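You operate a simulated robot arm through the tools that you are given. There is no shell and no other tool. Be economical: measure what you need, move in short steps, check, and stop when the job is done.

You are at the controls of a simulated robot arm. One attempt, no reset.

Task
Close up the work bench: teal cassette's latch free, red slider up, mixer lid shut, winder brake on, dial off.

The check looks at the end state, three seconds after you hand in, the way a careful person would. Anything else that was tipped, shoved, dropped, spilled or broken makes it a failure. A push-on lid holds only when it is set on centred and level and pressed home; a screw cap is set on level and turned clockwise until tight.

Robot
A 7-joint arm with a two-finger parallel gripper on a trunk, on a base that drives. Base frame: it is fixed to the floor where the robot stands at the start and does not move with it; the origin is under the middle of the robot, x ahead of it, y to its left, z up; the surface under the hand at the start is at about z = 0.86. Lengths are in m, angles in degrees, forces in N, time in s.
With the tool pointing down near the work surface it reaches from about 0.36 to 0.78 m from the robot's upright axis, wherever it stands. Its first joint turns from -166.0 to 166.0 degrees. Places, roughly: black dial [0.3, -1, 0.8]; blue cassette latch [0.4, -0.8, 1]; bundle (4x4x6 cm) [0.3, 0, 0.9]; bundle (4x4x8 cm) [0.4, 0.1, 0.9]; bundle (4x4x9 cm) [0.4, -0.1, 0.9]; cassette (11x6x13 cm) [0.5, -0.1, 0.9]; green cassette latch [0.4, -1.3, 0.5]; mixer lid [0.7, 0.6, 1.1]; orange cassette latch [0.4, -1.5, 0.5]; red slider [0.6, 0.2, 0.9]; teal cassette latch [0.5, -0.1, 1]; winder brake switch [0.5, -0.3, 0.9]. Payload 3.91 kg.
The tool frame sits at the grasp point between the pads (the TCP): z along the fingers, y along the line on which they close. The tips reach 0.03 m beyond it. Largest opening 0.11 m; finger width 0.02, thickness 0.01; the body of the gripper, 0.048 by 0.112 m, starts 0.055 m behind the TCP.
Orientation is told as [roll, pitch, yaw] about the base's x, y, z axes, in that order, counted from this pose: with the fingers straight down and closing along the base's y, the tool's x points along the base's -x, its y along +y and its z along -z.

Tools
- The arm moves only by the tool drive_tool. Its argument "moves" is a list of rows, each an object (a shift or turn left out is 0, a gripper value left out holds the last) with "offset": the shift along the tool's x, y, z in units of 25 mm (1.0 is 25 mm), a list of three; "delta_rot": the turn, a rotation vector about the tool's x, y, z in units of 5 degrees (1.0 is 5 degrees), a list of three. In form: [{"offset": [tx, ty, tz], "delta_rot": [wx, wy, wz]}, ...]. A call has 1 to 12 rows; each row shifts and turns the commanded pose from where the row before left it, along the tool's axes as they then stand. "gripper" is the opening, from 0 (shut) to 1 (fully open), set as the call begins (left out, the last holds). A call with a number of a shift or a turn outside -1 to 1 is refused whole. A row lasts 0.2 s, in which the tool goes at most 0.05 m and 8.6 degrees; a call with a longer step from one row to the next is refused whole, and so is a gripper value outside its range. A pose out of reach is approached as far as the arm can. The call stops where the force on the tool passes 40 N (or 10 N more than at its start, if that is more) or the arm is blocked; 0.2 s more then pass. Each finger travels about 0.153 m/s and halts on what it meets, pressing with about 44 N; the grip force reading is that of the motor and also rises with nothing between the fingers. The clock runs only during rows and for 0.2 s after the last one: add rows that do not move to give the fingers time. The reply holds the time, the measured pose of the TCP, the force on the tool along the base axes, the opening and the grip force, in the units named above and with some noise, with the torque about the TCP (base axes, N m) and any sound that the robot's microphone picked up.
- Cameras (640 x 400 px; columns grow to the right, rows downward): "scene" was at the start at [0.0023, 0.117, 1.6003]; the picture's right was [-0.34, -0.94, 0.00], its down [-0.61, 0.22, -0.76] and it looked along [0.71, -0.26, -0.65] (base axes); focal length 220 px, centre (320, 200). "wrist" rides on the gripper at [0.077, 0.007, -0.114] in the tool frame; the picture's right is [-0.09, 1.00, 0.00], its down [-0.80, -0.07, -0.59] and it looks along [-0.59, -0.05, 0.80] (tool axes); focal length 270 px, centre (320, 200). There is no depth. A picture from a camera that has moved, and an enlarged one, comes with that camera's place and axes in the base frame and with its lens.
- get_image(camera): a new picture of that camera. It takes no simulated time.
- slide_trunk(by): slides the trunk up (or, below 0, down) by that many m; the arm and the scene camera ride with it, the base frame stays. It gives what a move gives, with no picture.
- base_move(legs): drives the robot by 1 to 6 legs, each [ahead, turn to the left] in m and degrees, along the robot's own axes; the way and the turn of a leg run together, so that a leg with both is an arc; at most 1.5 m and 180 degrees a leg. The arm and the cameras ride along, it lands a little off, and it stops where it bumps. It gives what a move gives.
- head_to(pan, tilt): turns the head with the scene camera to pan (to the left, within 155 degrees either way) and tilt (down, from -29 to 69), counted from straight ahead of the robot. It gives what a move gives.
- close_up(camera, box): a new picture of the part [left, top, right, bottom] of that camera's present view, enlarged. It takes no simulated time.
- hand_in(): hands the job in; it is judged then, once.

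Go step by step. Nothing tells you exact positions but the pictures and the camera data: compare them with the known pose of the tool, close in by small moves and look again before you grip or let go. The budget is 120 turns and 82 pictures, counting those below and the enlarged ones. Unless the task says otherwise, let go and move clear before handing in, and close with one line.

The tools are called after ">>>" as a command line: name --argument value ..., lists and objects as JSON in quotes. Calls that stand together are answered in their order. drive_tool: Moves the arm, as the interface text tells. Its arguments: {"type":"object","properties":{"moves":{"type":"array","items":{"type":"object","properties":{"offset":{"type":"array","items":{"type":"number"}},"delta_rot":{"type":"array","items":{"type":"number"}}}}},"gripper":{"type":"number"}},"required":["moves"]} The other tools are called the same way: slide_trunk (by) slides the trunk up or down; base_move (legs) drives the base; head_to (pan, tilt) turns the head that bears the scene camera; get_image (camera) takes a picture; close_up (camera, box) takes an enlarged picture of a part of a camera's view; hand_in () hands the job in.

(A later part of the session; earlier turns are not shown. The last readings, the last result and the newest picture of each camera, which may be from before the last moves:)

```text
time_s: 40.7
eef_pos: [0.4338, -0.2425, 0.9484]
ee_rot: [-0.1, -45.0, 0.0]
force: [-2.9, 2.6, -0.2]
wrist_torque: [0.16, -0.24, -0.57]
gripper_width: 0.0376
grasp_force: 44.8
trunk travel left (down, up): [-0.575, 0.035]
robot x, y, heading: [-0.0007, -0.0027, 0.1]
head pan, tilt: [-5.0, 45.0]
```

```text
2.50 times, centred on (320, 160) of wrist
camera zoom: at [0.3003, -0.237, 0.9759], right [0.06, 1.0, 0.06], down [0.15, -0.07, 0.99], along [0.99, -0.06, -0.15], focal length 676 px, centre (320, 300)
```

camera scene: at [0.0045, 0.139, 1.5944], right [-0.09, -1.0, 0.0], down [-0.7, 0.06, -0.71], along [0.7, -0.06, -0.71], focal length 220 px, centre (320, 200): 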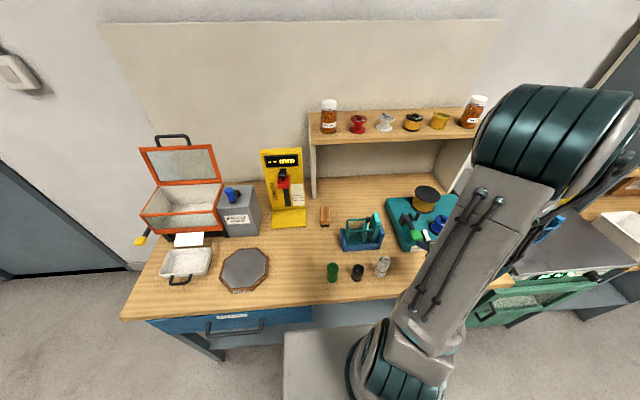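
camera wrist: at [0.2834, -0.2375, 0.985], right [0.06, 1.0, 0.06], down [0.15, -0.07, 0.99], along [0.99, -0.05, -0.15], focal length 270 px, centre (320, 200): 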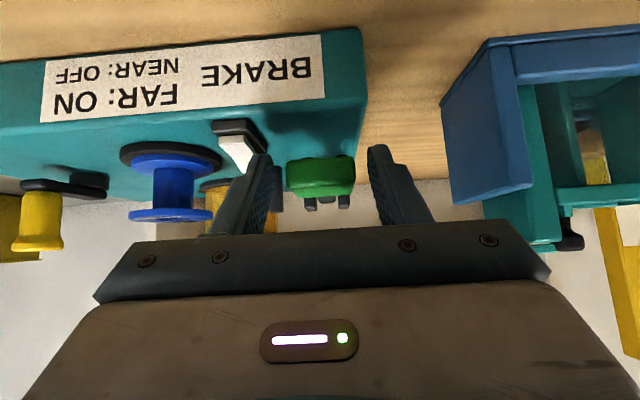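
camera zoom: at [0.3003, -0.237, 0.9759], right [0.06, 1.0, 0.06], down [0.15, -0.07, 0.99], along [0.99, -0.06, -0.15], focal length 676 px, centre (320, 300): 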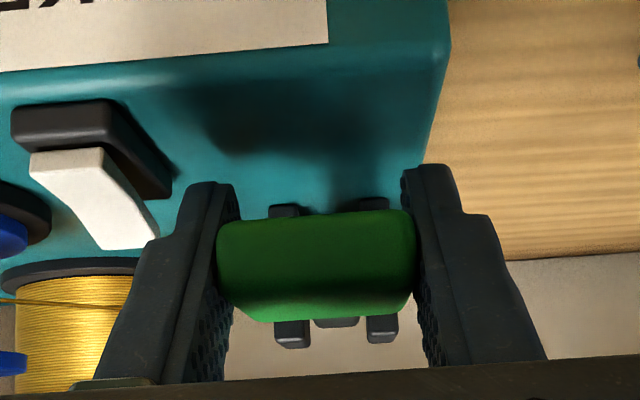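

Gripped on the handle (3.8 cm). I swing it up about the pivot, turning the tool with it, and watch the forces.

>>> drive_tool --moves '[{"offset": [-0.287, 0, -0.2], "delta_rot": [0, 1, 0]}, {"offset": [-0.287, 0, -0.2], "delta_rot": [0, 1, 0]}, {"offset": [-0.287, 0, -0.2], "delta_rot": [0, 1, 0]}]'

```text
time_s: 41.3
eef_pos: [0.4357, -0.2433, 0.9595]
ee_rot: [0.1, -35.5, -0.2]
force: [5.0, -1.9, -20.8]
wrist_torque: [-0.3, -0.8, -0.56]
gripper_width: 0.0379
grasp_force: 44.8
trunk travel left (down, up): [-0.575, 0.035]
robot x, y, heading: [-0.0011, -0.0021, -0.1]
head pan, tilt: [-5.0, 45.0]
stopped in row 2: the force on the tool passed its limit at 65 N (the readings are from after the stop); the commanded pose is now the measured one
```

>>> close_up --camera "wrist" --box '[200, 80, 440, 240]'

>>> close_up --camera "scene" --box '[360, 170, 480, 260]'

```text
2.50 times, centred on (320, 160) of wrist
camera zoom: at [0.3085, -0.2374, 1.0085], right [0.07, 1.0, 0.05], down [0.31, -0.07, 0.95], along [0.95, -0.05, -0.31], focal length 676 px, centre (320, 300)
```

zoom: 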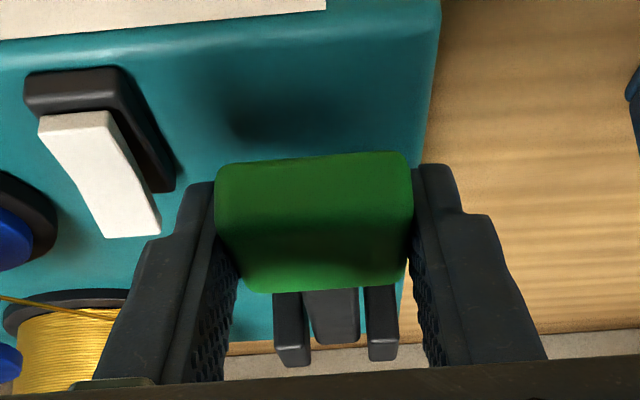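

```text
4.44 times, centred on (420, 215) of scene
camera zoom: at [0.0067, 0.1376, 1.5946], right [-0.09, -1.0, 0.0], down [-0.71, 0.06, -0.71], along [0.7, -0.06, -0.71], focal length 977 px, centre (-124, 133)
```

zoom: 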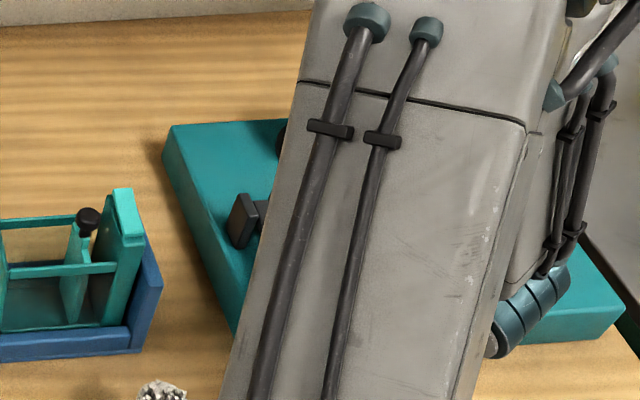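

The high resistance makes me reconsider: the listed switch place (0.5, -0.3) matches the white rocker at (0.453, -0.299), not the green lever, which is likely a wire cutter. I put the green lever back where it was and release it.

>>> drive_tool --moves '[{"offset": [0.16, 0, 0.16], "delta_rot": [0, -0.95, 0]}, {"offset": [0.16, 0.02, 0.15], "delta_rot": [0, -0.95, 0]}, {}]'

>>> drive_tool --gripper 0.5 --moves '[{}, {}, {}]'

>>> close_up --camera "wrist" --box '[200, 80, 440, 240]'

```text
time_s: 42.1
eef_pos: [0.4329, -0.2437, 0.9495]
ee_rot: [0.0, -45.2, -0.1]
force: [6.9, -5.2, -12.7]
wrist_torque: [-0.09, 1.3, -0.57]
gripper_width: 0.0377
grasp_force: 45.5
trunk travel left (down, up): [-0.575, 0.035]
robot x, y, heading: [0.0018, -0.0057, -0.1]
head pan, tilt: [-5.0, 45.0]
```

```text
time_s: 42.9
eef_pos: [0.4334, -0.2422, 0.9496]
ee_rot: [0.0, -45.1, 0.0]
force: [0.2, -0.4, -0.1]
wrist_torque: [-0.02, 0.01, -0.02]
gripper_width: 0.055
grasp_force: 0.0
trunk travel left (down, up): [-0.575, 0.035]
robot x, y, heading: [-0.0035, -0.0005, 0.1]
head pan, tilt: [-5.0, 45.0]
```

```text
2.50 times, centred on (320, 160) of wrist
camera zoom: at [0.2991, -0.2362, 0.9766], right [0.06, 1.0, 0.06], down [0.14, -0.07, 0.99], along [0.99, -0.05, -0.15], focal length 676 px, centre (320, 300)
```

zoom: 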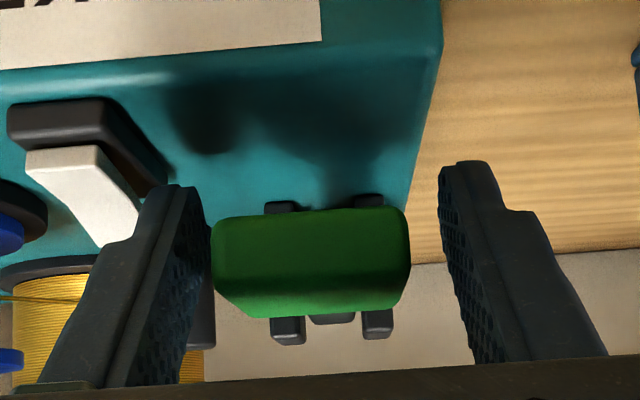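

The lever is back as it was. I retreat upward, level the hand, and move above the white rocker with closed fingers.

>>> drive_tool --moves '[{"offset": [-0.6, 0, -0.9]}, {"offset": [-0.8, 0, -0.9]}, {"offset": [-1, 0, -1]}, {"offset": [-1, 0, -1]}, {"offset": [-1, 0, -1]}]'

>>> drive_tool --gripper 0 --moves '[{"offset": [0, -0.7, 0], "delta_rot": [0, 1, 0]}, {"offset": [0, -0.7, 0], "delta_rot": [0, 1, 0]}, {"offset": [0, -0.8, 0], "delta_rot": [0, 1, 0]}, {"delta_rot": [0, 1, 0]}, {"delta_rot": [0, 1, 0]}, {"delta_rot": [0, 1, 0]}, {"delta_rot": [0, 1, 0]}, {"delta_rot": [0, 1, 0]}, {"delta_rot": [0, 1, 0]}]'

>>> get_image --camera "wrist"

```text
time_s: 44.1
eef_pos: [0.428, -0.2429, 1.1164]
ee_rot: [0.1, -45.2, 0.0]
force: [-0.4, 0.5, -1.6]
wrist_torque: [0.01, -0.01, -0.03]
gripper_width: 0.055
grasp_force: 0.0
trunk travel left (down, up): [-0.575, 0.035]
robot x, y, heading: [-0.0016, 0.0021, 0.0]
head pan, tilt: [-5.0, 45.0]
```

```text
time_s: 46.1
eef_pos: [0.4255, -0.2971, 1.1124]
ee_rot: [0.0, -0.1, 0.0]
force: [0.4, -0.5, 0.7]
wrist_torque: [0.03, 0.0, 0.0]
gripper_width: 0.0001
grasp_force: 37.5
trunk travel left (down, up): [-0.575, 0.035]
robot x, y, heading: [0.0024, -0.0023, 0.1]
head pan, tilt: [-5.0, 45.0]
```

```text
40 pictures are left
camera wrist: at [0.3508, -0.2913, 1.2277], right [0.09, 1.0, 0.0], down [0.8, -0.07, 0.6], along [0.59, -0.05, -0.8], focal length 270 px, centre (320, 200)
```

wrist: 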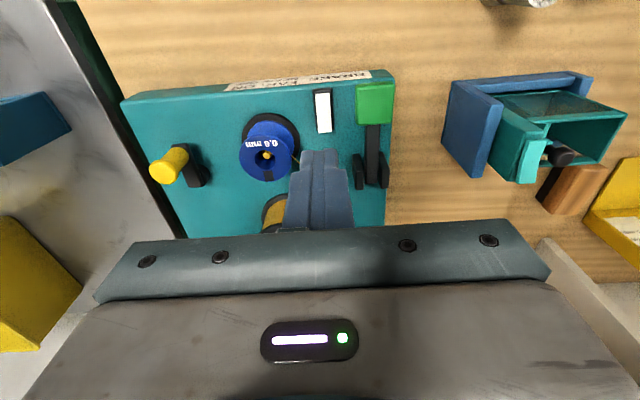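

>>> close_up --camera "wrist" --box '[270, 70, 410, 170]'

```text
4.00 times, centred on (340, 120) of wrist
camera zoom: at [0.3508, -0.2913, 1.2277], right [0.09, 1.0, 0.0], down [0.8, -0.07, 0.6], along [0.59, -0.05, -0.8], focal length 1081 px, centre (240, 520)
```

zoom: 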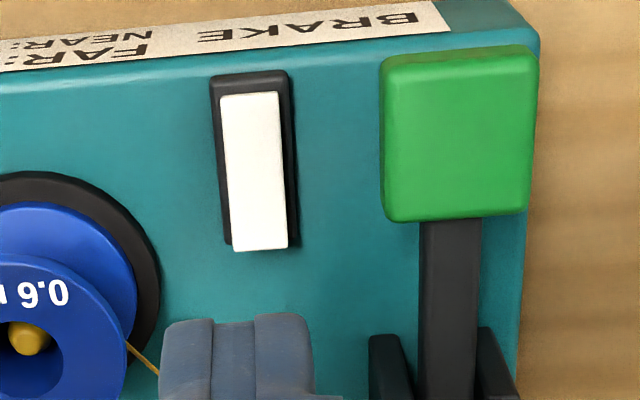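

Rocker far end at about (0.472, -0.294). I move above it and descend in steps, pressing its far half.

>>> drive_tool --moves '[{"offset": [-0.8, 0.12, 0]}, {"offset": [-0.85, 0, 0]}, {"offset": [0, 0, 1]}, {"offset": [0, 0, 1]}, {"offset": [0, 0, 1]}, {"offset": [0, 0, 1]}, {"offset": [0, 0, 1]}, {"offset": [0, 0, 0.3]}]'

>>> drive_tool --moves '[{"offset": [0, 0, 0.2]}, {"offset": [0, 0, 0.2]}, {"offset": [0, 0, 0.2]}, {"offset": [0, 0, 0.2]}, {"offset": [0, 0, 0.2]}, {"offset": [0, 0, 0.2]}, {"offset": [0, 0, 0.2]}, {"offset": [0, 0, 0.2]}]'

```text
time_s: 47.9
eef_pos: [0.469, -0.2945, 0.9802]
ee_rot: [0.0, -0.2, 0.1]
force: [-0.4, -0.2, 0.4]
wrist_torque: [0.01, 0.01, 0.0]
gripper_width: 0.0
grasp_force: 38.0
trunk travel left (down, up): [-0.575, 0.035]
robot x, y, heading: [-0.0038, -0.0037, 0.1]
head pan, tilt: [-5.0, 45.0]
```

```text
time_s: 49.4
eef_pos: [0.4698, -0.2957, 0.9559]
ee_rot: [-0.4, -0.8, 0.0]
force: [-5.3, 3.3, 19.5]
wrist_torque: [0.14, 0.31, 0.01]
gripper_width: 0.0001
grasp_force: 37.8
trunk travel left (down, up): [-0.575, 0.035]
robot x, y, heading: [0.0014, -0.0016, 0.1]
head pan, tilt: [-5.0, 45.0]
stopped in row 7: the force on the tool passed its limit at 46 N (the readings are from after the stop); the commanded pose is now the measured one
```

No click was reported, so I lift and look.

>>> drive_tool --moves '[{"offset": [0, 0, -1]}, {"offset": [0, 0, -1]}, {"offset": [0, 0, -1]}, {"offset": [0, 0, -1]}, {"offset": [0.8, 0, -1]}, {"offset": [1, 0, -1]}]'

>>> close_up --camera "wrist" --box '[270, 70, 410, 170]'

```text
time_s: 50.8
eef_pos: [0.4227, -0.296, 1.1043]
ee_rot: [-0.3, -0.6, -0.1]
force: [0.0, 0.0, 0.4]
wrist_torque: [0.0, -0.03, 0.01]
gripper_width: 0.0
grasp_force: 38.0
trunk travel left (down, up): [-0.575, 0.035]
robot x, y, heading: [0.0015, 0.0022, -0.4]
head pan, tilt: [-5.0, 45.0]
```

```text
4.00 times, centred on (340, 120) of wrist
camera zoom: at [0.3447, -0.2903, 1.2183], right [0.09, 1.0, 0.0], down [0.79, -0.07, 0.6], along [0.6, -0.06, -0.8], focal length 1081 px, centre (240, 520)
```

zoom: 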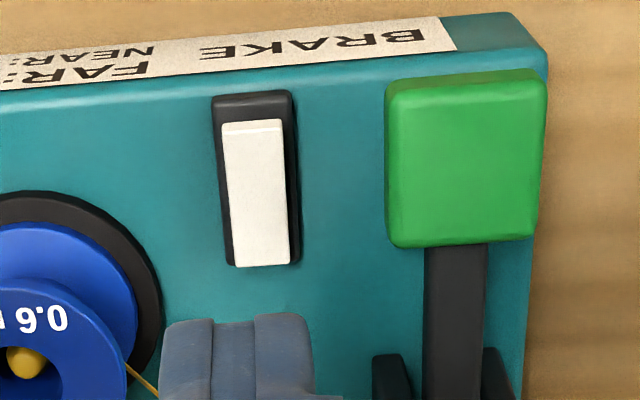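

The white rocker has flipped: far half down now, so the brake is ON. Next I raise the arm, back off and drive right to the oven, viewing the blue cassette for latch comparison.

>>> drive_tool --moves '[{"offset": [0, 1, -1]}, {"offset": [0, 1, -1]}, {"offset": [0, 1, -1]}, {"offset": [0, 1, -1]}, {"offset": [0, 1, 0]}, {"offset": [0, 1, 0]}]'

>>> base_move --legs '[[-0.35, 0], [0, -90], [1.0, 0], [0, 90]]'

>>> get_image --camera "scene"

```text
time_s: 52.1
eef_pos: [0.4236, -0.1451, 1.1993]
ee_rot: [-0.3, -0.6, 0.1]
force: [0.3, 0.1, 0.0]
wrist_torque: [-0.02, 0.01, -0.01]
gripper_width: 0.0
grasp_force: 37.5
trunk travel left (down, up): [-0.575, 0.035]
robot x, y, heading: [-0.0016, -0.0014, -0.0]
head pan, tilt: [-5.0, 45.0]
```

```text
time_s: 66.9
eef_pos: [0.0589, -1.1424, 1.1997]
ee_rot: [-0.2, -0.6, 0.3]
force: [0.0, 1.1, 0.7]
wrist_torque: [-0.02, -0.02, 0.01]
gripper_width: 0.0002
grasp_force: 38.0
trunk travel left (down, up): [-0.575, 0.035]
robot x, y, heading: [-0.3677, -0.998, 0.1]
head pan, tilt: [-5.0, 45.0]
```

```text
37 pictures are left
camera scene: at [-0.3639, -0.86, 1.5944], right [-0.08, -1.0, 0.0], down [-0.7, 0.06, -0.71], along [0.7, -0.06, -0.71], focal length 220 px, centre (320, 200)
```

scene: 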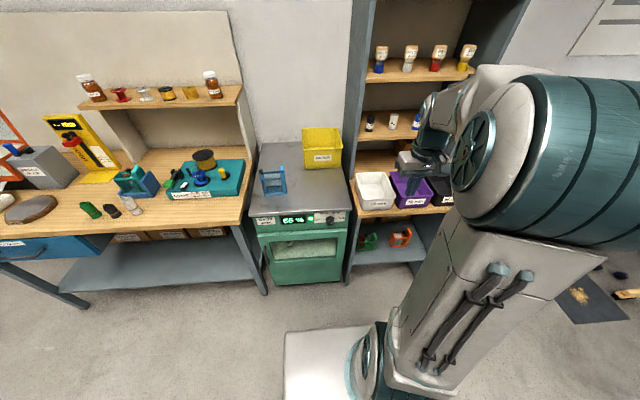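

>>> close_up --camera "scene" --box '[240, 150, 360, 240]'

>>> close_up --camera "scene" --box '[350, 210, 430, 270]'

>>> close_up --camera "scene" --box '[245, 155, 305, 200]'

```text
4.44 times, centred on (300, 195) of scene
camera zoom: at [-0.3639, -0.86, 1.5944], right [-0.08, -1.0, 0.0], down [-0.7, 0.06, -0.71], along [0.7, -0.06, -0.71], focal length 977 px, centre (409, 222)
```

zoom: 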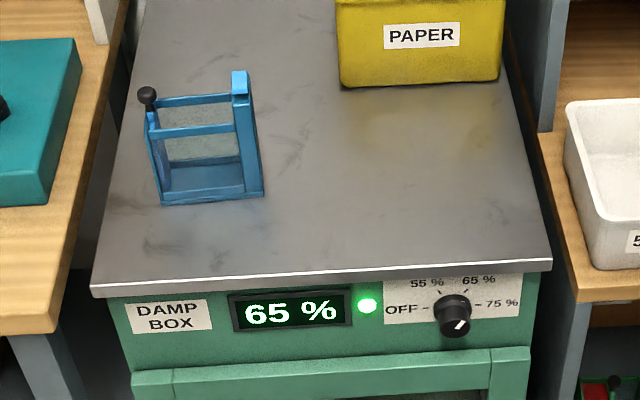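

```text
6.67 times, centred on (390, 240) of scene
camera zoom: at [-0.3639, -0.86, 1.5944], right [-0.08, -1.0, 0.0], down [-0.7, 0.06, -0.71], along [0.7, -0.06, -0.71], focal length 1465 px, centre (-147, -67)
```

zoom: 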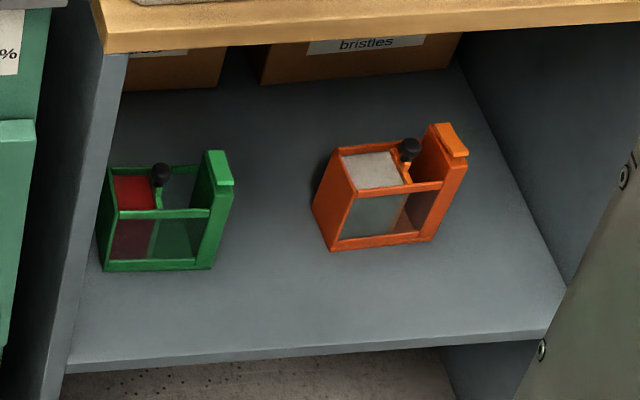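

```text
8.89 times, centred on (275, 178) of scene
camera zoom: at [-0.3639, -0.86, 1.5944], right [-0.08, -1.0, 0.0], down [-0.7, 0.06, -0.71], along [0.7, -0.06, -0.71], focal length 1953 px, centre (720, 400)
```

zoom: 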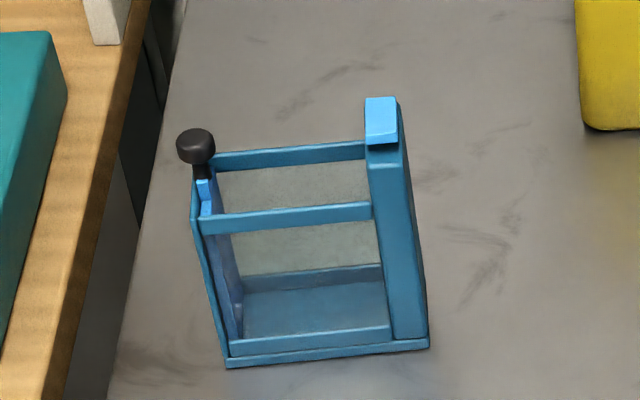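

Blue's pusher has sprung to the far end (latch free), while teal's is held back by its tab's inner side — so "free" means pressing the tab's raised outer (-y) half. The dial points to 65 %; OFF is at 9 o'clock, a 120° counter-clockwise turn. I lower the trunk and bring the hand in front of the dial at about (0.28, -0.963, 0.80).

>>> slide_trunk --by -0.35

>>> drive_tool --gripper 0.6 --moves '[{"offset": [-0.4, 1, 0], "delta_rot": [0, -1, 0]}, {"offset": [-0.4, 1, 0], "delta_rot": [0, -1, 0]}, {"offset": [-0.4, 1, 0], "delta_rot": [0, -1, 0]}, {"offset": [-0.4, 1, 0], "delta_rot": [0, -1, 0]}, {"offset": [-0.4, 1, 0.2], "delta_rot": [0, -1, 0]}, {"offset": [-0.4, 1, 0.2], "delta_rot": [0, -1, 0]}, {"offset": [-0.4, 1, 0.2], "delta_rot": [0, -1, 0]}, {"offset": [0, 0.2, 0.2], "delta_rot": [0, -1, 0]}, {"delta_rot": [0, -1, 0]}, {"delta_rot": [0, -1, 0]}, {"delta_rot": [0, -1, 0]}, {"delta_rot": [0, -1, 0]}]'

>>> get_image --camera "wrist"

```text
time_s: 70.4
eef_pos: [0.0582, -1.1415, 0.8505]
ee_rot: [-0.3, -0.6, 0.3]
force: [0.0, -0.9, 0.5]
wrist_torque: [0.02, 0.01, -0.01]
gripper_width: 0.0
grasp_force: 37.8
trunk travel left (down, up): [-0.225, 0.385]
robot x, y, heading: [-0.3666, -1.0022, 0.1]
head pan, tilt: [-5.0, 45.0]
```

```text
time_s: 73.0
eef_pos: [0.1323, -0.9616, 0.8485]
ee_rot: [-0.6, -60.6, 0.8]
force: [0.4, -0.6, -0.5]
wrist_torque: [-0.04, -0.01, -0.01]
gripper_width: 0.0661
grasp_force: 0.1
trunk travel left (down, up): [-0.225, 0.385]
robot x, y, heading: [-0.3633, -1.0008, 0.2]
head pan, tilt: [-5.0, 45.0]
```

```text
33 pictures are left
camera wrist: at [-0.004, -0.9575, 0.8389], right [0.04, 1.0, 0.07], down [-0.13, -0.07, 0.99], along [0.99, -0.05, 0.12], focal length 270 px, centre (320, 200)
```

wrist: 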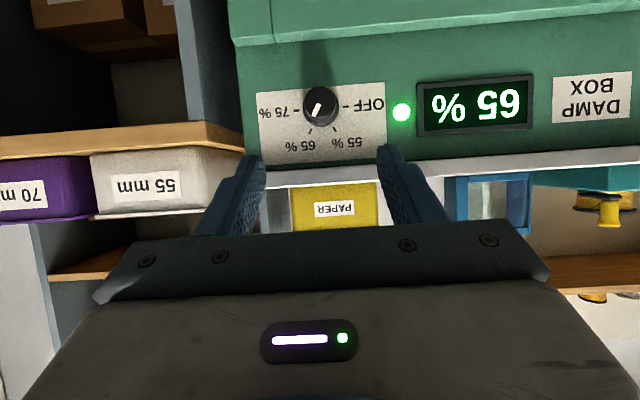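

The dial is at about (0.29, -0.963, 0.775). I bring the tool horizontal and in line with it.

>>> drive_tool --moves '[{"delta_rot": [0, -1, 0]}, {"delta_rot": [0, -1, 0]}, {"delta_rot": [0, -1, 0]}, {"delta_rot": [0, -1, 0]}, {"delta_rot": [0, -1, 0]}, {"delta_rot": [0, -0.9, 0]}, {"offset": [1, 0, 0.5]}, {"offset": [1, 0, 0.5]}, {"offset": [0.95, -0.05, 0.7]}]'

>>> drive_tool --moves '[{"delta_rot": [0, 0, 1]}, {"delta_rot": [0, 0, 1]}, {"delta_rot": [0, 0, 1]}, {"delta_rot": [0, 0, 1]}, {"delta_rot": [0, 0, 1]}, {"delta_rot": [0, 0, 1]}, {"delta_rot": [0, 0, 1]}, {"delta_rot": [0, 0, 1]}, {"delta_rot": [0, 0, 1]}, {"delta_rot": [0, 0, 1]}, {"delta_rot": [0, 0, 1]}, {"delta_rot": [0, 0, 1]}]'

>>> get_image --camera "wrist"

```text
time_s: 75.0
eef_pos: [0.2063, -0.9584, 0.7886]
ee_rot: [-108.9, -89.5, 109.4]
force: [0.6, 0.2, 0.0]
wrist_torque: [-0.02, 0.0, 0.02]
gripper_width: 0.0661
grasp_force: 0.1
out of reach, approached as far as the arm can: row 3, 4, 5, 6
trunk travel left (down, up): [-0.225, 0.385]
robot x, y, heading: [-0.367, -1.0042, 0.7]
head pan, tilt: [-5.0, 45.0]
```

```text
time_s: 77.6
eef_pos: [0.2075, -0.958, 0.788]
ee_rot: [90.1, -30.2, -89.8]
force: [-0.1, -0.1, 0.0]
wrist_torque: [0.01, -0.02, 0.0]
gripper_width: 0.0661
grasp_force: 0.1
trunk travel left (down, up): [-0.225, 0.385]
robot x, y, heading: [-0.369, -1.0006, 0.3]
head pan, tilt: [-5.0, 45.0]
```

```text
32 pictures are left
camera wrist: at [0.0939, -0.8898, 0.7568], right [0.0, 0.43, 0.91], down [-0.59, -0.73, 0.34], along [0.81, -0.53, 0.25], focal length 270 px, centre (320, 200)
```

wrist: 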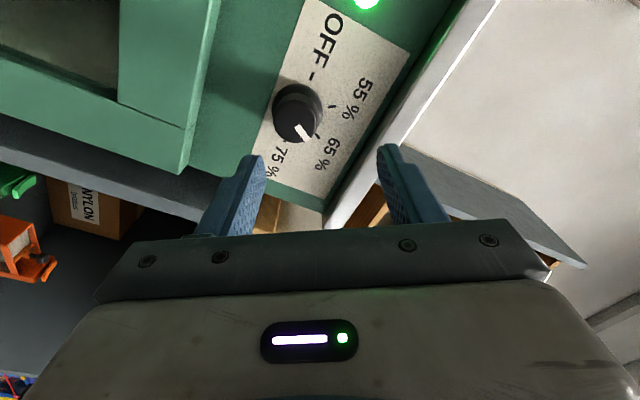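

Dial face at about (0.30, -0.963, 0.772). I center on it and advance partway.

>>> drive_tool --gripper 0.52 --moves '[{"offset": [0.15, -0.66, 0]}, {"offset": [0, 0, 0.8]}, {"offset": [0, 0, 0.8]}, {"offset": [0, 0, 0.7]}]'

>>> get_image --camera "wrist"

```text
time_s: 78.6
eef_pos: [0.2655, -0.9634, 0.7735]
ee_rot: [90.1, -30.3, -89.7]
force: [0.4, -0.9, 0.2]
wrist_torque: [-0.01, 0.0, -0.01]
gripper_width: 0.0571
grasp_force: 0.1
trunk travel left (down, up): [-0.225, 0.385]
robot x, y, heading: [-0.3642, -1.0024, 0.3]
head pan, tilt: [-5.0, 45.0]
```

```text
31 pictures are left
camera wrist: at [0.1525, -0.8951, 0.7408], right [0.0, 0.43, 0.9], down [-0.59, -0.73, 0.34], along [0.81, -0.53, 0.26], focal length 270 px, centre (320, 200)
```

wrist: 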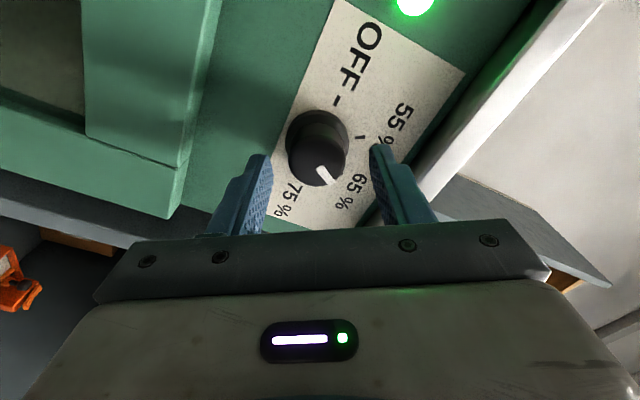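

The knob is centered between the fingers. I advance a further 2 cm gently and grip.

>>> drive_tool --moves '[{"offset": [0, 0, 0.3]}, {"offset": [0, 0, 0.3]}, {"offset": [0, 0, 0.25]}]'

>>> drive_tool --gripper 0 --moves '[{}, {}, {}]'

>>> get_image --camera "wrist"

```text
time_s: 79.4
eef_pos: [0.2865, -0.9627, 0.7739]
ee_rot: [90.1, -30.4, -89.8]
force: [-0.5, 0.5, 0.3]
wrist_torque: [0.01, -0.04, -0.06]
gripper_width: 0.0573
grasp_force: 0.0
trunk travel left (down, up): [-0.225, 0.385]
robot x, y, heading: [-0.3686, -0.9989, 0.5]
head pan, tilt: [-5.0, 45.0]
```

```text
time_s: 80.2
eef_pos: [0.2885, -0.9639, 0.7713]
ee_rot: [89.8, -30.3, -89.7]
force: [-4.6, -4.8, -14.2]
wrist_torque: [-0.01, 0.41, -0.39]
gripper_width: 0.0412
grasp_force: 45.2
trunk travel left (down, up): [-0.225, 0.385]
robot x, y, heading: [-0.3702, -1.0041, 0.2]
head pan, tilt: [-5.0, 45.0]
```

```text
30 pictures are left
camera wrist: at [0.1735, -0.8956, 0.74], right [0.0, 0.43, 0.9], down [-0.59, -0.73, 0.34], along [0.81, -0.53, 0.25], focal length 270 px, centre (320, 200)
```

wrist: 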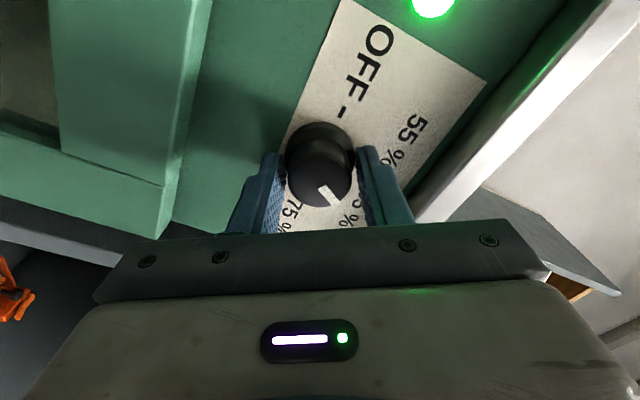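

Gripped. I turn counter-clockwise in steps.

>>> drive_tool --moves '[{"offset": [0.06, -0.1, 0]}, {"delta_rot": [0, 0, -1]}, {"delta_rot": [0, 0, -1]}, {"delta_rot": [0, 0, -1]}, {"delta_rot": [0, 0, -1]}, {"delta_rot": [0, 0, -1]}, {"delta_rot": [0, 0, -1]}]'

>>> get_image --camera "wrist"

```text
time_s: 81.8
eef_pos: [0.288, -0.9629, 0.7716]
ee_rot: [90.6, -60.3, -90.3]
force: [14.2, -9.0, 7.1]
wrist_torque: [0.03, 0.35, -0.07]
gripper_width: 0.0413
grasp_force: 45.2
trunk travel left (down, up): [-0.225, 0.385]
robot x, y, heading: [-0.3657, -1.0012, 0.1]
head pan, tilt: [-5.0, 45.0]
```

```text
29 pictures are left
camera wrist: at [0.174, -0.921, 0.7086], right [-0.01, 0.82, 0.57], down [-0.6, -0.46, 0.66], along [0.8, -0.34, 0.49], focal length 270 px, centre (320, 200)
```

wrist: 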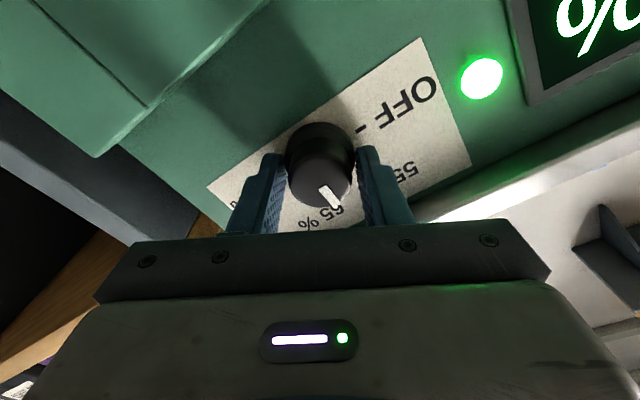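

The knob turns with the grip. I continue.

>>> drive_tool --moves '[{"delta_rot": [0, 0, -1]}, {"delta_rot": [0, 0, -1]}, {"delta_rot": [0, 0, -1]}, {"delta_rot": [0, 0, -1]}, {"delta_rot": [0, 0, -1]}, {"delta_rot": [0, 0, -1]}, {"delta_rot": [0, 0, -1]}, {"delta_rot": [0, 0, -1]}, {"delta_rot": [0, 0, -1]}]'

>>> drive_tool --moves '[{"delta_rot": [0, 0, -1]}, {"delta_rot": [0, 0, -1]}, {"delta_rot": [0, 0, -1]}, {"delta_rot": [0, 0, -1]}, {"delta_rot": [0, 0, -1]}, {"delta_rot": [0, 0, -1]}, {"delta_rot": [0, 0, -1]}, {"delta_rot": [0, 0, -1]}, {"delta_rot": [0, 0, -1]}]'

>>> get_image --camera "wrist"

```text
time_s: 83.8
eef_pos: [0.2861, -0.9628, 0.7716]
ee_rot: [-91.4, -74.7, 91.7]
force: [18.8, -4.4, 22.1]
wrist_torque: [-0.02, -0.13, -0.07]
gripper_width: 0.041
grasp_force: 45.0
trunk travel left (down, up): [-0.225, 0.385]
robot x, y, heading: [-0.3711, -1.0001, 0.7]
head pan, tilt: [-5.0, 45.0]
```

```text
time_s: 85.8
eef_pos: [0.2878, -0.9622, 0.771]
ee_rot: [-90.4, -29.6, 90.4]
force: [16.6, -2.6, 20.0]
wrist_torque: [-0.01, -0.65, 0.69]
gripper_width: 0.0413
grasp_force: 45.2
trunk travel left (down, up): [-0.225, 0.385]
robot x, y, heading: [-0.3639, -1.0023, 0.4]
head pan, tilt: [-5.0, 45.0]
```

```text
28 pictures are left
camera wrist: at [0.1742, -1.0277, 0.7274], right [0.0, 0.57, -0.82], down [-0.6, 0.66, 0.45], along [0.8, 0.49, 0.34], focal length 270 px, centre (320, 200)
```

wrist: 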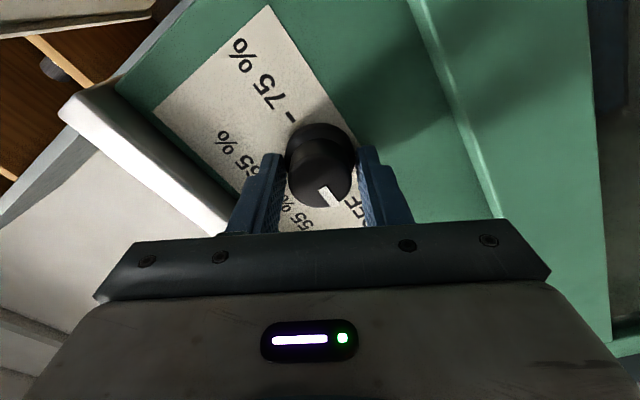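

Turned 120°. I release, back away and check the display.

>>> drive_tool --gripper 0.55 --moves '[{}, {}, {}, {"offset": [0, 0, -0.6]}, {"offset": [0, 0, -1]}, {"offset": [0, 0, -1]}, {"offset": [0, 0, -1]}]'

>>> get_image --camera "wrist"

```text
time_s: 87.4
eef_pos: [0.1971, -0.9636, 0.7691]
ee_rot: [-90.1, -29.6, 90.4]
force: [-0.3, 0.6, 0.4]
wrist_torque: [-0.02, 0.01, 0.03]
gripper_width: 0.0603
grasp_force: 0.0
trunk travel left (down, up): [-0.225, 0.385]
robot x, y, heading: [-0.3684, -1.001, 0.3]
head pan, tilt: [-5.0, 45.0]
```

```text
27 pictures are left
camera wrist: at [0.0835, -1.0291, 0.7262], right [0.0, 0.57, -0.82], down [-0.6, 0.66, 0.46], along [0.8, 0.49, 0.34], focal length 270 px, centre (320, 200)
```

wrist: 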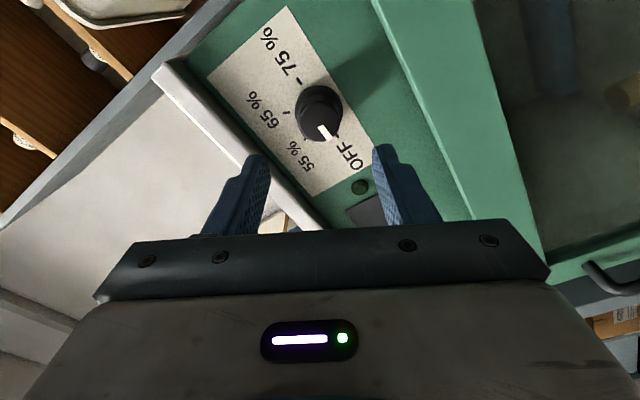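

The indicator lamp is off: dial OFF. I restore the hand's orientation and raise the trunk.

>>> drive_tool --moves '[{"offset": [0, 0, -1], "delta_rot": [0, 0, 1]}, {"offset": [0, 0, -1], "delta_rot": [0, 0, 1]}, {"delta_rot": [0, 0, 1]}, {"delta_rot": [0, 0, 1]}, {"delta_rot": [0, 0, 1]}, {"delta_rot": [0, 0, 1]}, {"delta_rot": [0, 0, 1]}, {"delta_rot": [0, 0, 1]}, {"delta_rot": [0, 0, 1]}, {"delta_rot": [0, 0, 1]}, {"delta_rot": [0, 0, 1]}, {"delta_rot": [0, 0, 1]}]'

>>> drive_tool --gripper 0 --moves '[{"delta_rot": [0, 1, 0]}, {"delta_rot": [0, 1, 0]}, {"delta_rot": [0, 1, 0]}, {"delta_rot": [0, 1, 0]}, {"delta_rot": [0, 1, 0]}, {"delta_rot": [0, 1, 0]}, {"delta_rot": [0, 1, 0]}, {"delta_rot": [0, 1, 0]}, {"delta_rot": [0, 1, 0]}, {"delta_rot": [0, 1, 0]}, {"delta_rot": [0, 1, 0]}, {"delta_rot": [0, 1, 0]}]'

>>> drive_tool --moves '[{"delta_rot": [0, 1, 0]}, {"delta_rot": [0, 1, 0]}, {"delta_rot": [0, 1, 0]}, {"delta_rot": [0, 1, 0]}, {"delta_rot": [0, 1, 0]}, {"delta_rot": [0, 1, 0]}]'

>>> slide_trunk --by 0.37

```text
time_s: 90.0
eef_pos: [0.1774, -0.9601, 0.7679]
ee_rot: [-116.1, -89.7, 116.6]
force: [0.5, -0.7, -0.6]
wrist_torque: [-0.01, -0.03, 0.01]
gripper_width: 0.0604
grasp_force: 0.0
out of reach, approached as far as the arm can: row 1, 2
trunk travel left (down, up): [-0.225, 0.385]
robot x, y, heading: [-0.3641, -0.9999, 0.3]
head pan, tilt: [-5.0, 45.0]
```

```text
time_s: 92.6
eef_pos: [0.1765, -0.9581, 0.7697]
ee_rot: [-0.4, -30.0, 0.5]
force: [-0.4, 0.3, -0.4]
wrist_torque: [-0.01, 0.02, -0.02]
gripper_width: 0.0
grasp_force: 37.8
trunk travel left (down, up): [-0.225, 0.385]
robot x, y, heading: [-0.3635, -1.0011, 0.3]
head pan, tilt: [-5.0, 45.0]
```

```text
time_s: 94.0
eef_pos: [0.1779, -0.9603, 0.7699]
ee_rot: [-0.3, -0.1, 0.3]
force: [-0.2, 0.0, -0.3]
wrist_torque: [0.0, -0.02, 0.0]
gripper_width: 0.0
grasp_force: 38.2
trunk travel left (down, up): [-0.225, 0.385]
robot x, y, heading: [-0.3643, -1.0032, -0.0]
head pan, tilt: [-5.0, 45.0]
```

```text
time_s: 97.5
eef_pos: [0.1765, -0.9587, 1.1393]
ee_rot: [-0.3, -0.2, 0.4]
force: [0.6, 0.3, -0.7]
wrist_torque: [0.0, 0.04, -0.04]
gripper_width: 0.0
grasp_force: 37.3
trunk travel left (down, up): [-0.595, 0.015]
robot x, y, heading: [-0.3704, -1.0038, 0.5]
head pan, tilt: [-5.0, 45.0]
```

>>> drive_tool --moves '[{"offset": [0.5, -0.5, -1]}, {"offset": [0.5, -0.5, -1]}, {"offset": [0.5, -0.5, -1]}, {"offset": [0.5, -0.5, 0]}]'

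>>> base_move --legs '[[0, 90], [1.0, 0], [0, -90], [0.36, 0]]'

>>> get_image --camera "wrist"

```text
time_s: 98.5
eef_pos: [0.1243, -1.0131, 1.2141]
ee_rot: [-0.4, 0.0, 0.2]
force: [0.0, 0.2, -0.5]
wrist_torque: [0.01, -0.03, 0.0]
gripper_width: 0.0003
grasp_force: 37.8
trunk travel left (down, up): [-0.595, 0.015]
robot x, y, heading: [-0.3678, -1.0034, 0.4]
head pan, tilt: [-5.0, 45.0]
```

```text
time_s: 113.4
eef_pos: [0.4694, 0.001, 1.215]
ee_rot: [-0.3, -0.1, 0.5]
force: [0.2, -0.2, -0.5]
wrist_torque: [-0.02, 0.05, 0.01]
gripper_width: 0.0002
grasp_force: 37.3
trunk travel left (down, up): [-0.595, 0.015]
robot x, y, heading: [-0.0233, 0.0092, 0.8]
head pan, tilt: [-5.0, 45.0]
```

```text
26 pictures are left
camera wrist: at [0.3933, 0.0069, 1.3297], right [0.08, 1.0, -0.01], down [0.8, -0.06, 0.6], along [0.59, -0.05, -0.8], focal length 270 px, centre (320, 200)
```

wrist: 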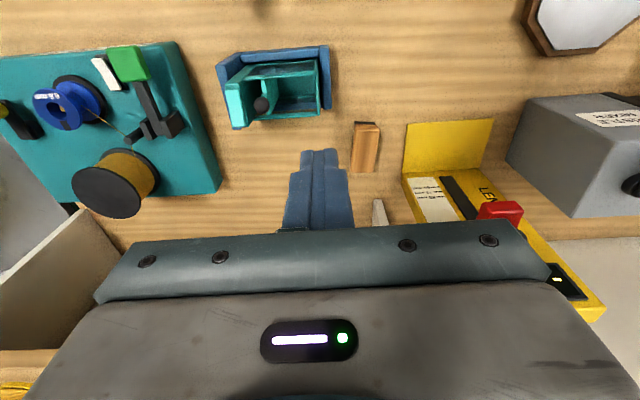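

From these views the tab is a rocker along x: near half down, far half raised; blue's (free) is the reverse. So I press teal's far half at about (0.508, -0.106). I move above it.

>>> drive_tool --moves '[{"offset": [-0.4, -1, 0]}, {"offset": [-0.4, -1, 0]}, {"offset": [-0.4, -1, 0]}, {"offset": [-0.4, -1, 0]}, {"offset": [0, -0.26, 1]}, {"offset": [0, 0, 1]}, {"offset": [0, 0, 1]}, {"offset": [0, 0, 1]}, {"offset": [0, 0, 1]}, {"offset": [0, 0, 0.8]}]'

>>> get_image --camera "wrist"

>>> close_up --camera "scene" --box '[330, 180, 410, 260]'

```text
time_s: 115.6
eef_pos: [0.5105, -0.1058, 1.0687]
ee_rot: [-0.3, -0.2, 0.6]
force: [0.4, 0.4, 0.3]
wrist_torque: [0.0, 0.01, 0.01]
gripper_width: 0.0
grasp_force: 37.9
trunk travel left (down, up): [-0.595, 0.015]
robot x, y, heading: [-0.0226, 0.0079, 0.6]
head pan, tilt: [-5.0, 45.0]
```

```text
25 pictures are left
camera wrist: at [0.4332, -0.1001, 1.1847], right [0.08, 1.0, -0.01], down [0.8, -0.06, 0.6], along [0.59, -0.05, -0.8], focal length 270 px, centre (320, 200)
```

wrist: 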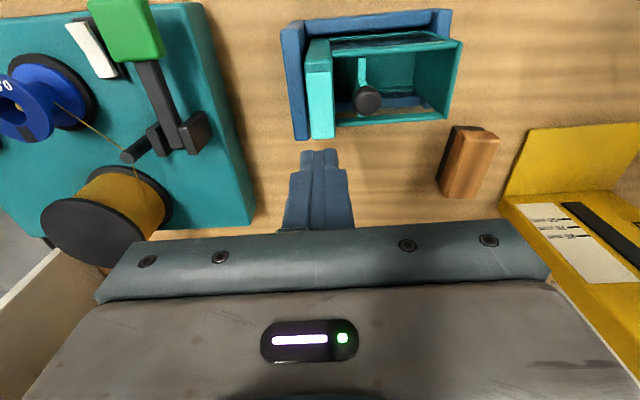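

```text
5.00 times, centred on (370, 220) of scene
camera zoom: at [-0.0209, 0.1504, 1.6144], right [-0.08, -1.0, 0.0], down [-0.71, 0.05, -0.71], along [0.7, -0.05, -0.71], focal length 1099 px, centre (70, 100)
```

zoom: 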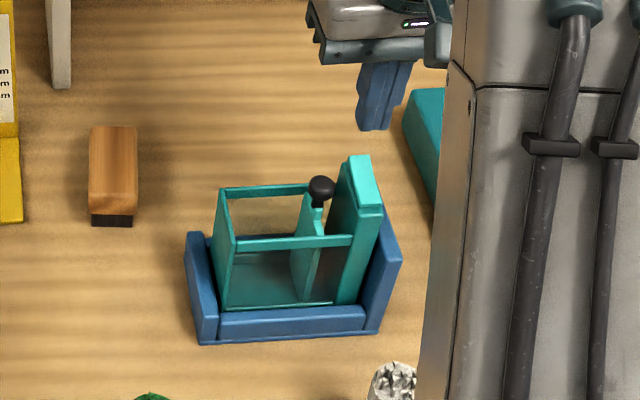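

Tab spans x 0.470–0.511 at y -0.106. I shift 7 mm back and press down in small steps.

>>> drive_tool --moves '[{"offset": [0.28, 0, 0.2]}, {"offset": [0, 0, 0.2]}, {"offset": [0, 0, 0.2]}, {"offset": [0, 0, 0.2]}, {"offset": [0, 0, 0.2]}, {"offset": [0, 0, 0.2]}, {"offset": [0, 0, 0.2]}, {"offset": [0, 0, 0.2]}, {"offset": [0, 0, 0.2]}, {"offset": [0, 0, 0.2]}]'

>>> close_up --camera "scene" --box '[330, 180, 410, 260]'

```text
time_s: 117.7
eef_pos: [0.5053, -0.1065, 1.0329]
ee_rot: [-0.4, -0.8, 0.6]
force: [-4.6, 3.1, 23.7]
wrist_torque: [0.02, 0.37, 0.01]
gripper_width: 0.0002
grasp_force: 37.6
trunk travel left (down, up): [-0.595, 0.015]
robot x, y, heading: [-0.0195, 0.0065, 0.6]
head pan, tilt: [-5.0, 45.0]
stopped in row 10: the force on the tool passed its limit at 47 N (the readings are from after the stop); the commanded pose is now the measured one
```

```text
5.00 times, centred on (370, 220) of scene
camera zoom: at [-0.0237, 0.1514, 1.6145], right [-0.08, -1.0, 0.0], down [-0.7, 0.05, -0.71], along [0.71, -0.05, -0.71], focal length 1099 px, centre (70, 100)
```

zoom: 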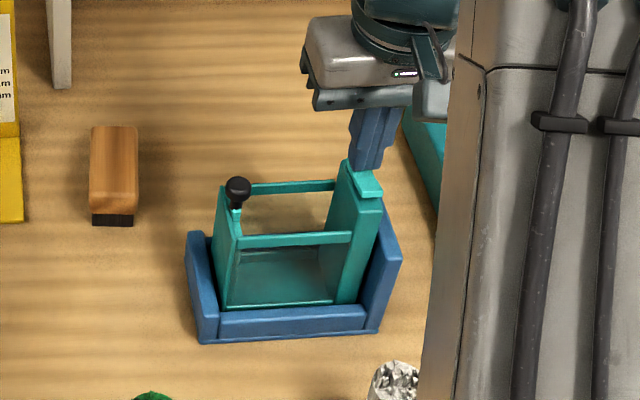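

The pusher sprung across: the teal latch is free. I lift off and drive left to the mixer.

>>> drive_tool --moves '[{"offset": [0, 0, -1]}, {"offset": [0, 0, -1]}, {"offset": [0, 0, -1]}, {"offset": [0, 0, -1]}, {"offset": [0.5, 1, -1]}, {"offset": [0.5, 1, -1]}, {"offset": [0.5, 1, -1]}, {"offset": [0.5, 1, -1]}, {"offset": [0.5, 1, -1]}, {"offset": [0.5, 1, -1]}]'

>>> base_move --legs '[[-0.35, 0], [0, 90], [0.57, 0], [0, -90], [0.36, 0]]'

>>> head_to --pan 0 --tilt 35

>>> get_image --camera "scene"

>>> get_image --camera "wrist"

```text
time_s: 119.9
eef_pos: [0.4235, 0.044, 1.2788]
ee_rot: [-0.4, -0.6, 0.6]
force: [-0.3, 0.1, 0.0]
wrist_torque: [-0.01, -0.03, -0.01]
gripper_width: 0.0001
grasp_force: 37.8
trunk travel left (down, up): [-0.595, 0.015]
robot x, y, heading: [-0.0215, 0.01, 0.5]
head pan, tilt: [-5.0, 45.0]
```

```text
time_s: 134.7
eef_pos: [0.3874, 0.6521, 1.279]
ee_rot: [-0.4, -0.5, 3.8]
force: [-0.2, -0.5, -0.5]
wrist_torque: [0.0, 0.0, -0.02]
gripper_width: 0.0
grasp_force: 37.7
trunk travel left (down, up): [-0.595, 0.015]
robot x, y, heading: [-0.0592, 0.5938, 3.9]
head pan, tilt: [-5.0, 45.0]
```

```text
time_s: 135.4
eef_pos: [0.3876, 0.652, 1.2792]
ee_rot: [-0.4, -0.4, 3.7]
force: [-0.5, -0.1, 0.8]
wrist_torque: [-0.03, 0.02, -0.03]
gripper_width: 0.0001
grasp_force: 37.7
trunk travel left (down, up): [-0.595, 0.015]
robot x, y, heading: [-0.0637, 0.5932, 3.8]
head pan, tilt: [0.0, 35.0]
```

```text
22 pictures are left
camera scene: at [-0.0582, 0.7421, 1.6291], right [0.07, -1.0, 0.0], down [-0.57, -0.04, -0.82], along [0.82, 0.05, -0.57], focal length 220 px, centre (320, 200)
```

scene: 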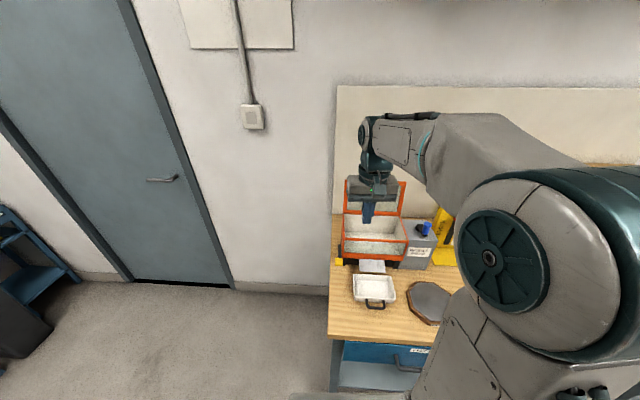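

```text
21 pictures are left
camera wrist: at [0.309, 0.6537, 1.3927], right [0.02, 1.0, -0.01], down [0.8, -0.01, 0.6], along [0.6, -0.02, -0.8], focal length 270 px, centre (320, 200)
```

wrist: 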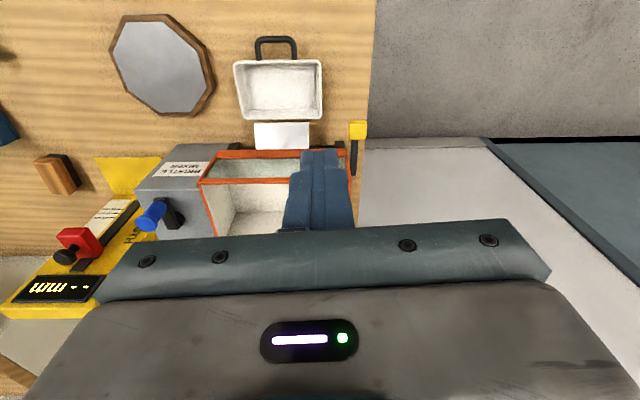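

I see the mixer straight ahead. I tilt the hand to view the lid and its handle.

>>> drive_tool --moves '[{"delta_rot": [0, -1, 0]}, {"delta_rot": [0, -1, 0]}, {"delta_rot": [0, -1, 0]}, {"delta_rot": [0, -1, 0]}, {"delta_rot": [0, -1, 0]}, {"delta_rot": [0, -1, 0]}, {"delta_rot": [0, -1, 0]}, {"delta_rot": [0, -1, 0]}]'

>>> get_image --camera "wrist"

>>> close_up --camera "scene" --box '[320, 130, 460, 290]'

```text
time_s: 137.2
eef_pos: [0.3852, 0.6518, 1.2784]
ee_rot: [-0.4, -40.6, 4.0]
force: [0.2, 0.5, -0.7]
wrist_torque: [0.0, -0.01, -0.01]
gripper_width: 0.0
grasp_force: 37.2
trunk travel left (down, up): [-0.595, 0.015]
robot x, y, heading: [-0.0621, 0.5945, 3.4]
head pan, tilt: [0.0, 35.0]
```

```text
20 pictures are left
camera wrist: at [0.2545, 0.6494, 1.3158], right [0.0, 1.0, 0.05], down [0.23, -0.05, 0.97], along [0.97, 0.01, -0.22], focal length 270 px, centre (320, 200)
```

wrist: 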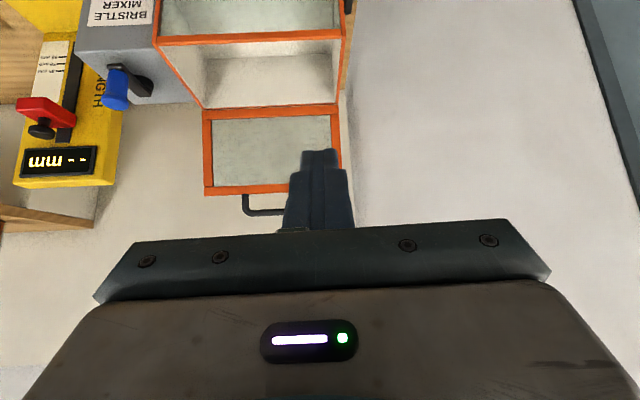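

```text
2.50 times, centred on (390, 210) of scene
camera zoom: at [-0.0587, 0.7422, 1.6292], right [0.07, -1.0, 0.0], down [-0.57, -0.04, -0.82], along [0.82, 0.05, -0.57], focal length 549 px, centre (145, 175)
```

zoom: 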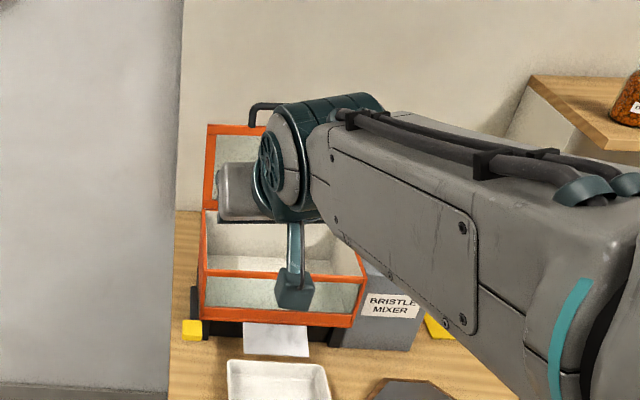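

The lid leans back about 17° from its hinge at (0.66, 1.055); its handle bar is at about (0.71, y 0.52–0.63, 1.23). I'll grip the handle's right leg (y ≈ 0.527) between the fingertips and swing it over; first a standoff.

>>> drive_tool --gripper 0.5 --moves '[{"delta_rot": [0.52, 0, 0.61]}, {"offset": [-0.89, -0.556, 0.7]}, {"offset": [-0.89, -0.556, 0.7]}, {"offset": [-0.89, -0.556, 0.7]}, {"offset": [-0.89, -0.556, 0.7]}, {"offset": [-0.89, -0.556, 0.7]}, {"offset": [-0.89, -0.556, 0.7]}, {"offset": [-0.89, -0.556, 0.7]}, {"offset": [-0.89, -0.556, 0.7]}, {"offset": [-0.89, -0.556, 0.7]}]'

>>> get_image --camera "wrist"

```text
time_s: 139.4
eef_pos: [0.6418, 0.5245, 1.2892]
ee_rot: [-0.5, -40.5, 0.2]
force: [0.4, -0.6, -0.1]
wrist_torque: [0.01, 0.0, 0.01]
gripper_width: 0.0548
grasp_force: 0.1
trunk travel left (down, up): [-0.595, 0.015]
robot x, y, heading: [-0.0585, 0.596, 3.8]
head pan, tilt: [0.0, 35.0]
```

```text
18 pictures are left
camera wrist: at [0.5108, 0.5319, 1.3266], right [0.07, 1.0, 0.05], down [0.22, -0.06, 0.97], along [0.97, -0.06, -0.23], focal length 270 px, centre (320, 200)
```

wrist: 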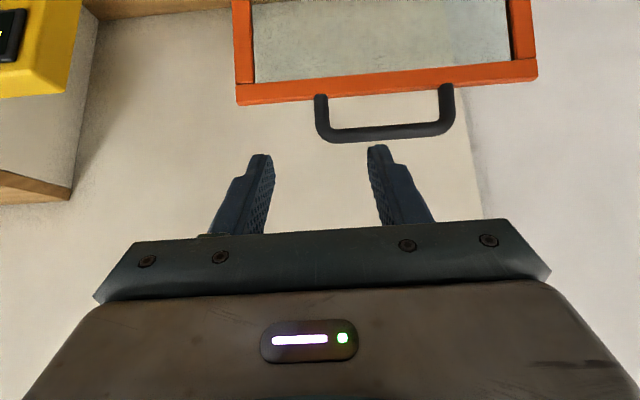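

The right leg sits centered ahead at about (0.705, 0.524, 1.21). I advance and grip it.

>>> drive_tool --moves '[{"offset": [0.04, 0, 0.8]}, {"offset": [0.04, 0, 0.8]}, {"offset": [0.04, 0, 0.8]}, {"offset": [0.04, 0, 0.7]}]'

>>> close_up --camera "wrist" --box '[200, 60, 500, 240]'

```text
time_s: 140.4
eef_pos: [0.6889, 0.5246, 1.2267]
ee_rot: [-0.5, -40.5, 0.0]
force: [0.3, 0.4, -0.1]
wrist_torque: [0.03, 0.0, -0.06]
gripper_width: 0.055
grasp_force: 0.0
trunk travel left (down, up): [-0.595, 0.015]
robot x, y, heading: [-0.0582, 0.5927, 3.8]
head pan, tilt: [0.0, 35.0]
```

```text
2.13 times, centred on (350, 150) of wrist
camera zoom: at [0.558, 0.5312, 1.2646], right [0.07, 1.0, 0.05], down [0.22, -0.07, 0.97], along [0.97, -0.06, -0.23], focal length 577 px, centre (256, 307)
```

zoom: 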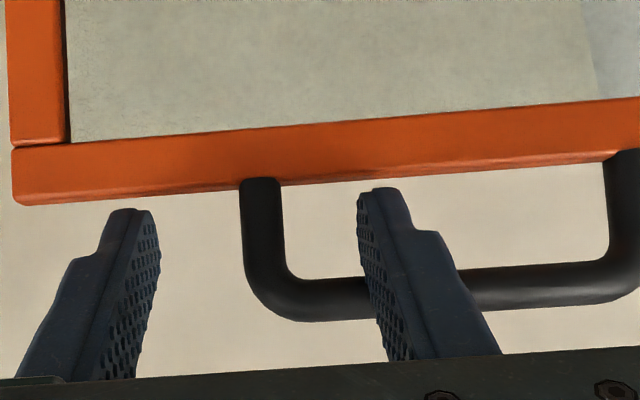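

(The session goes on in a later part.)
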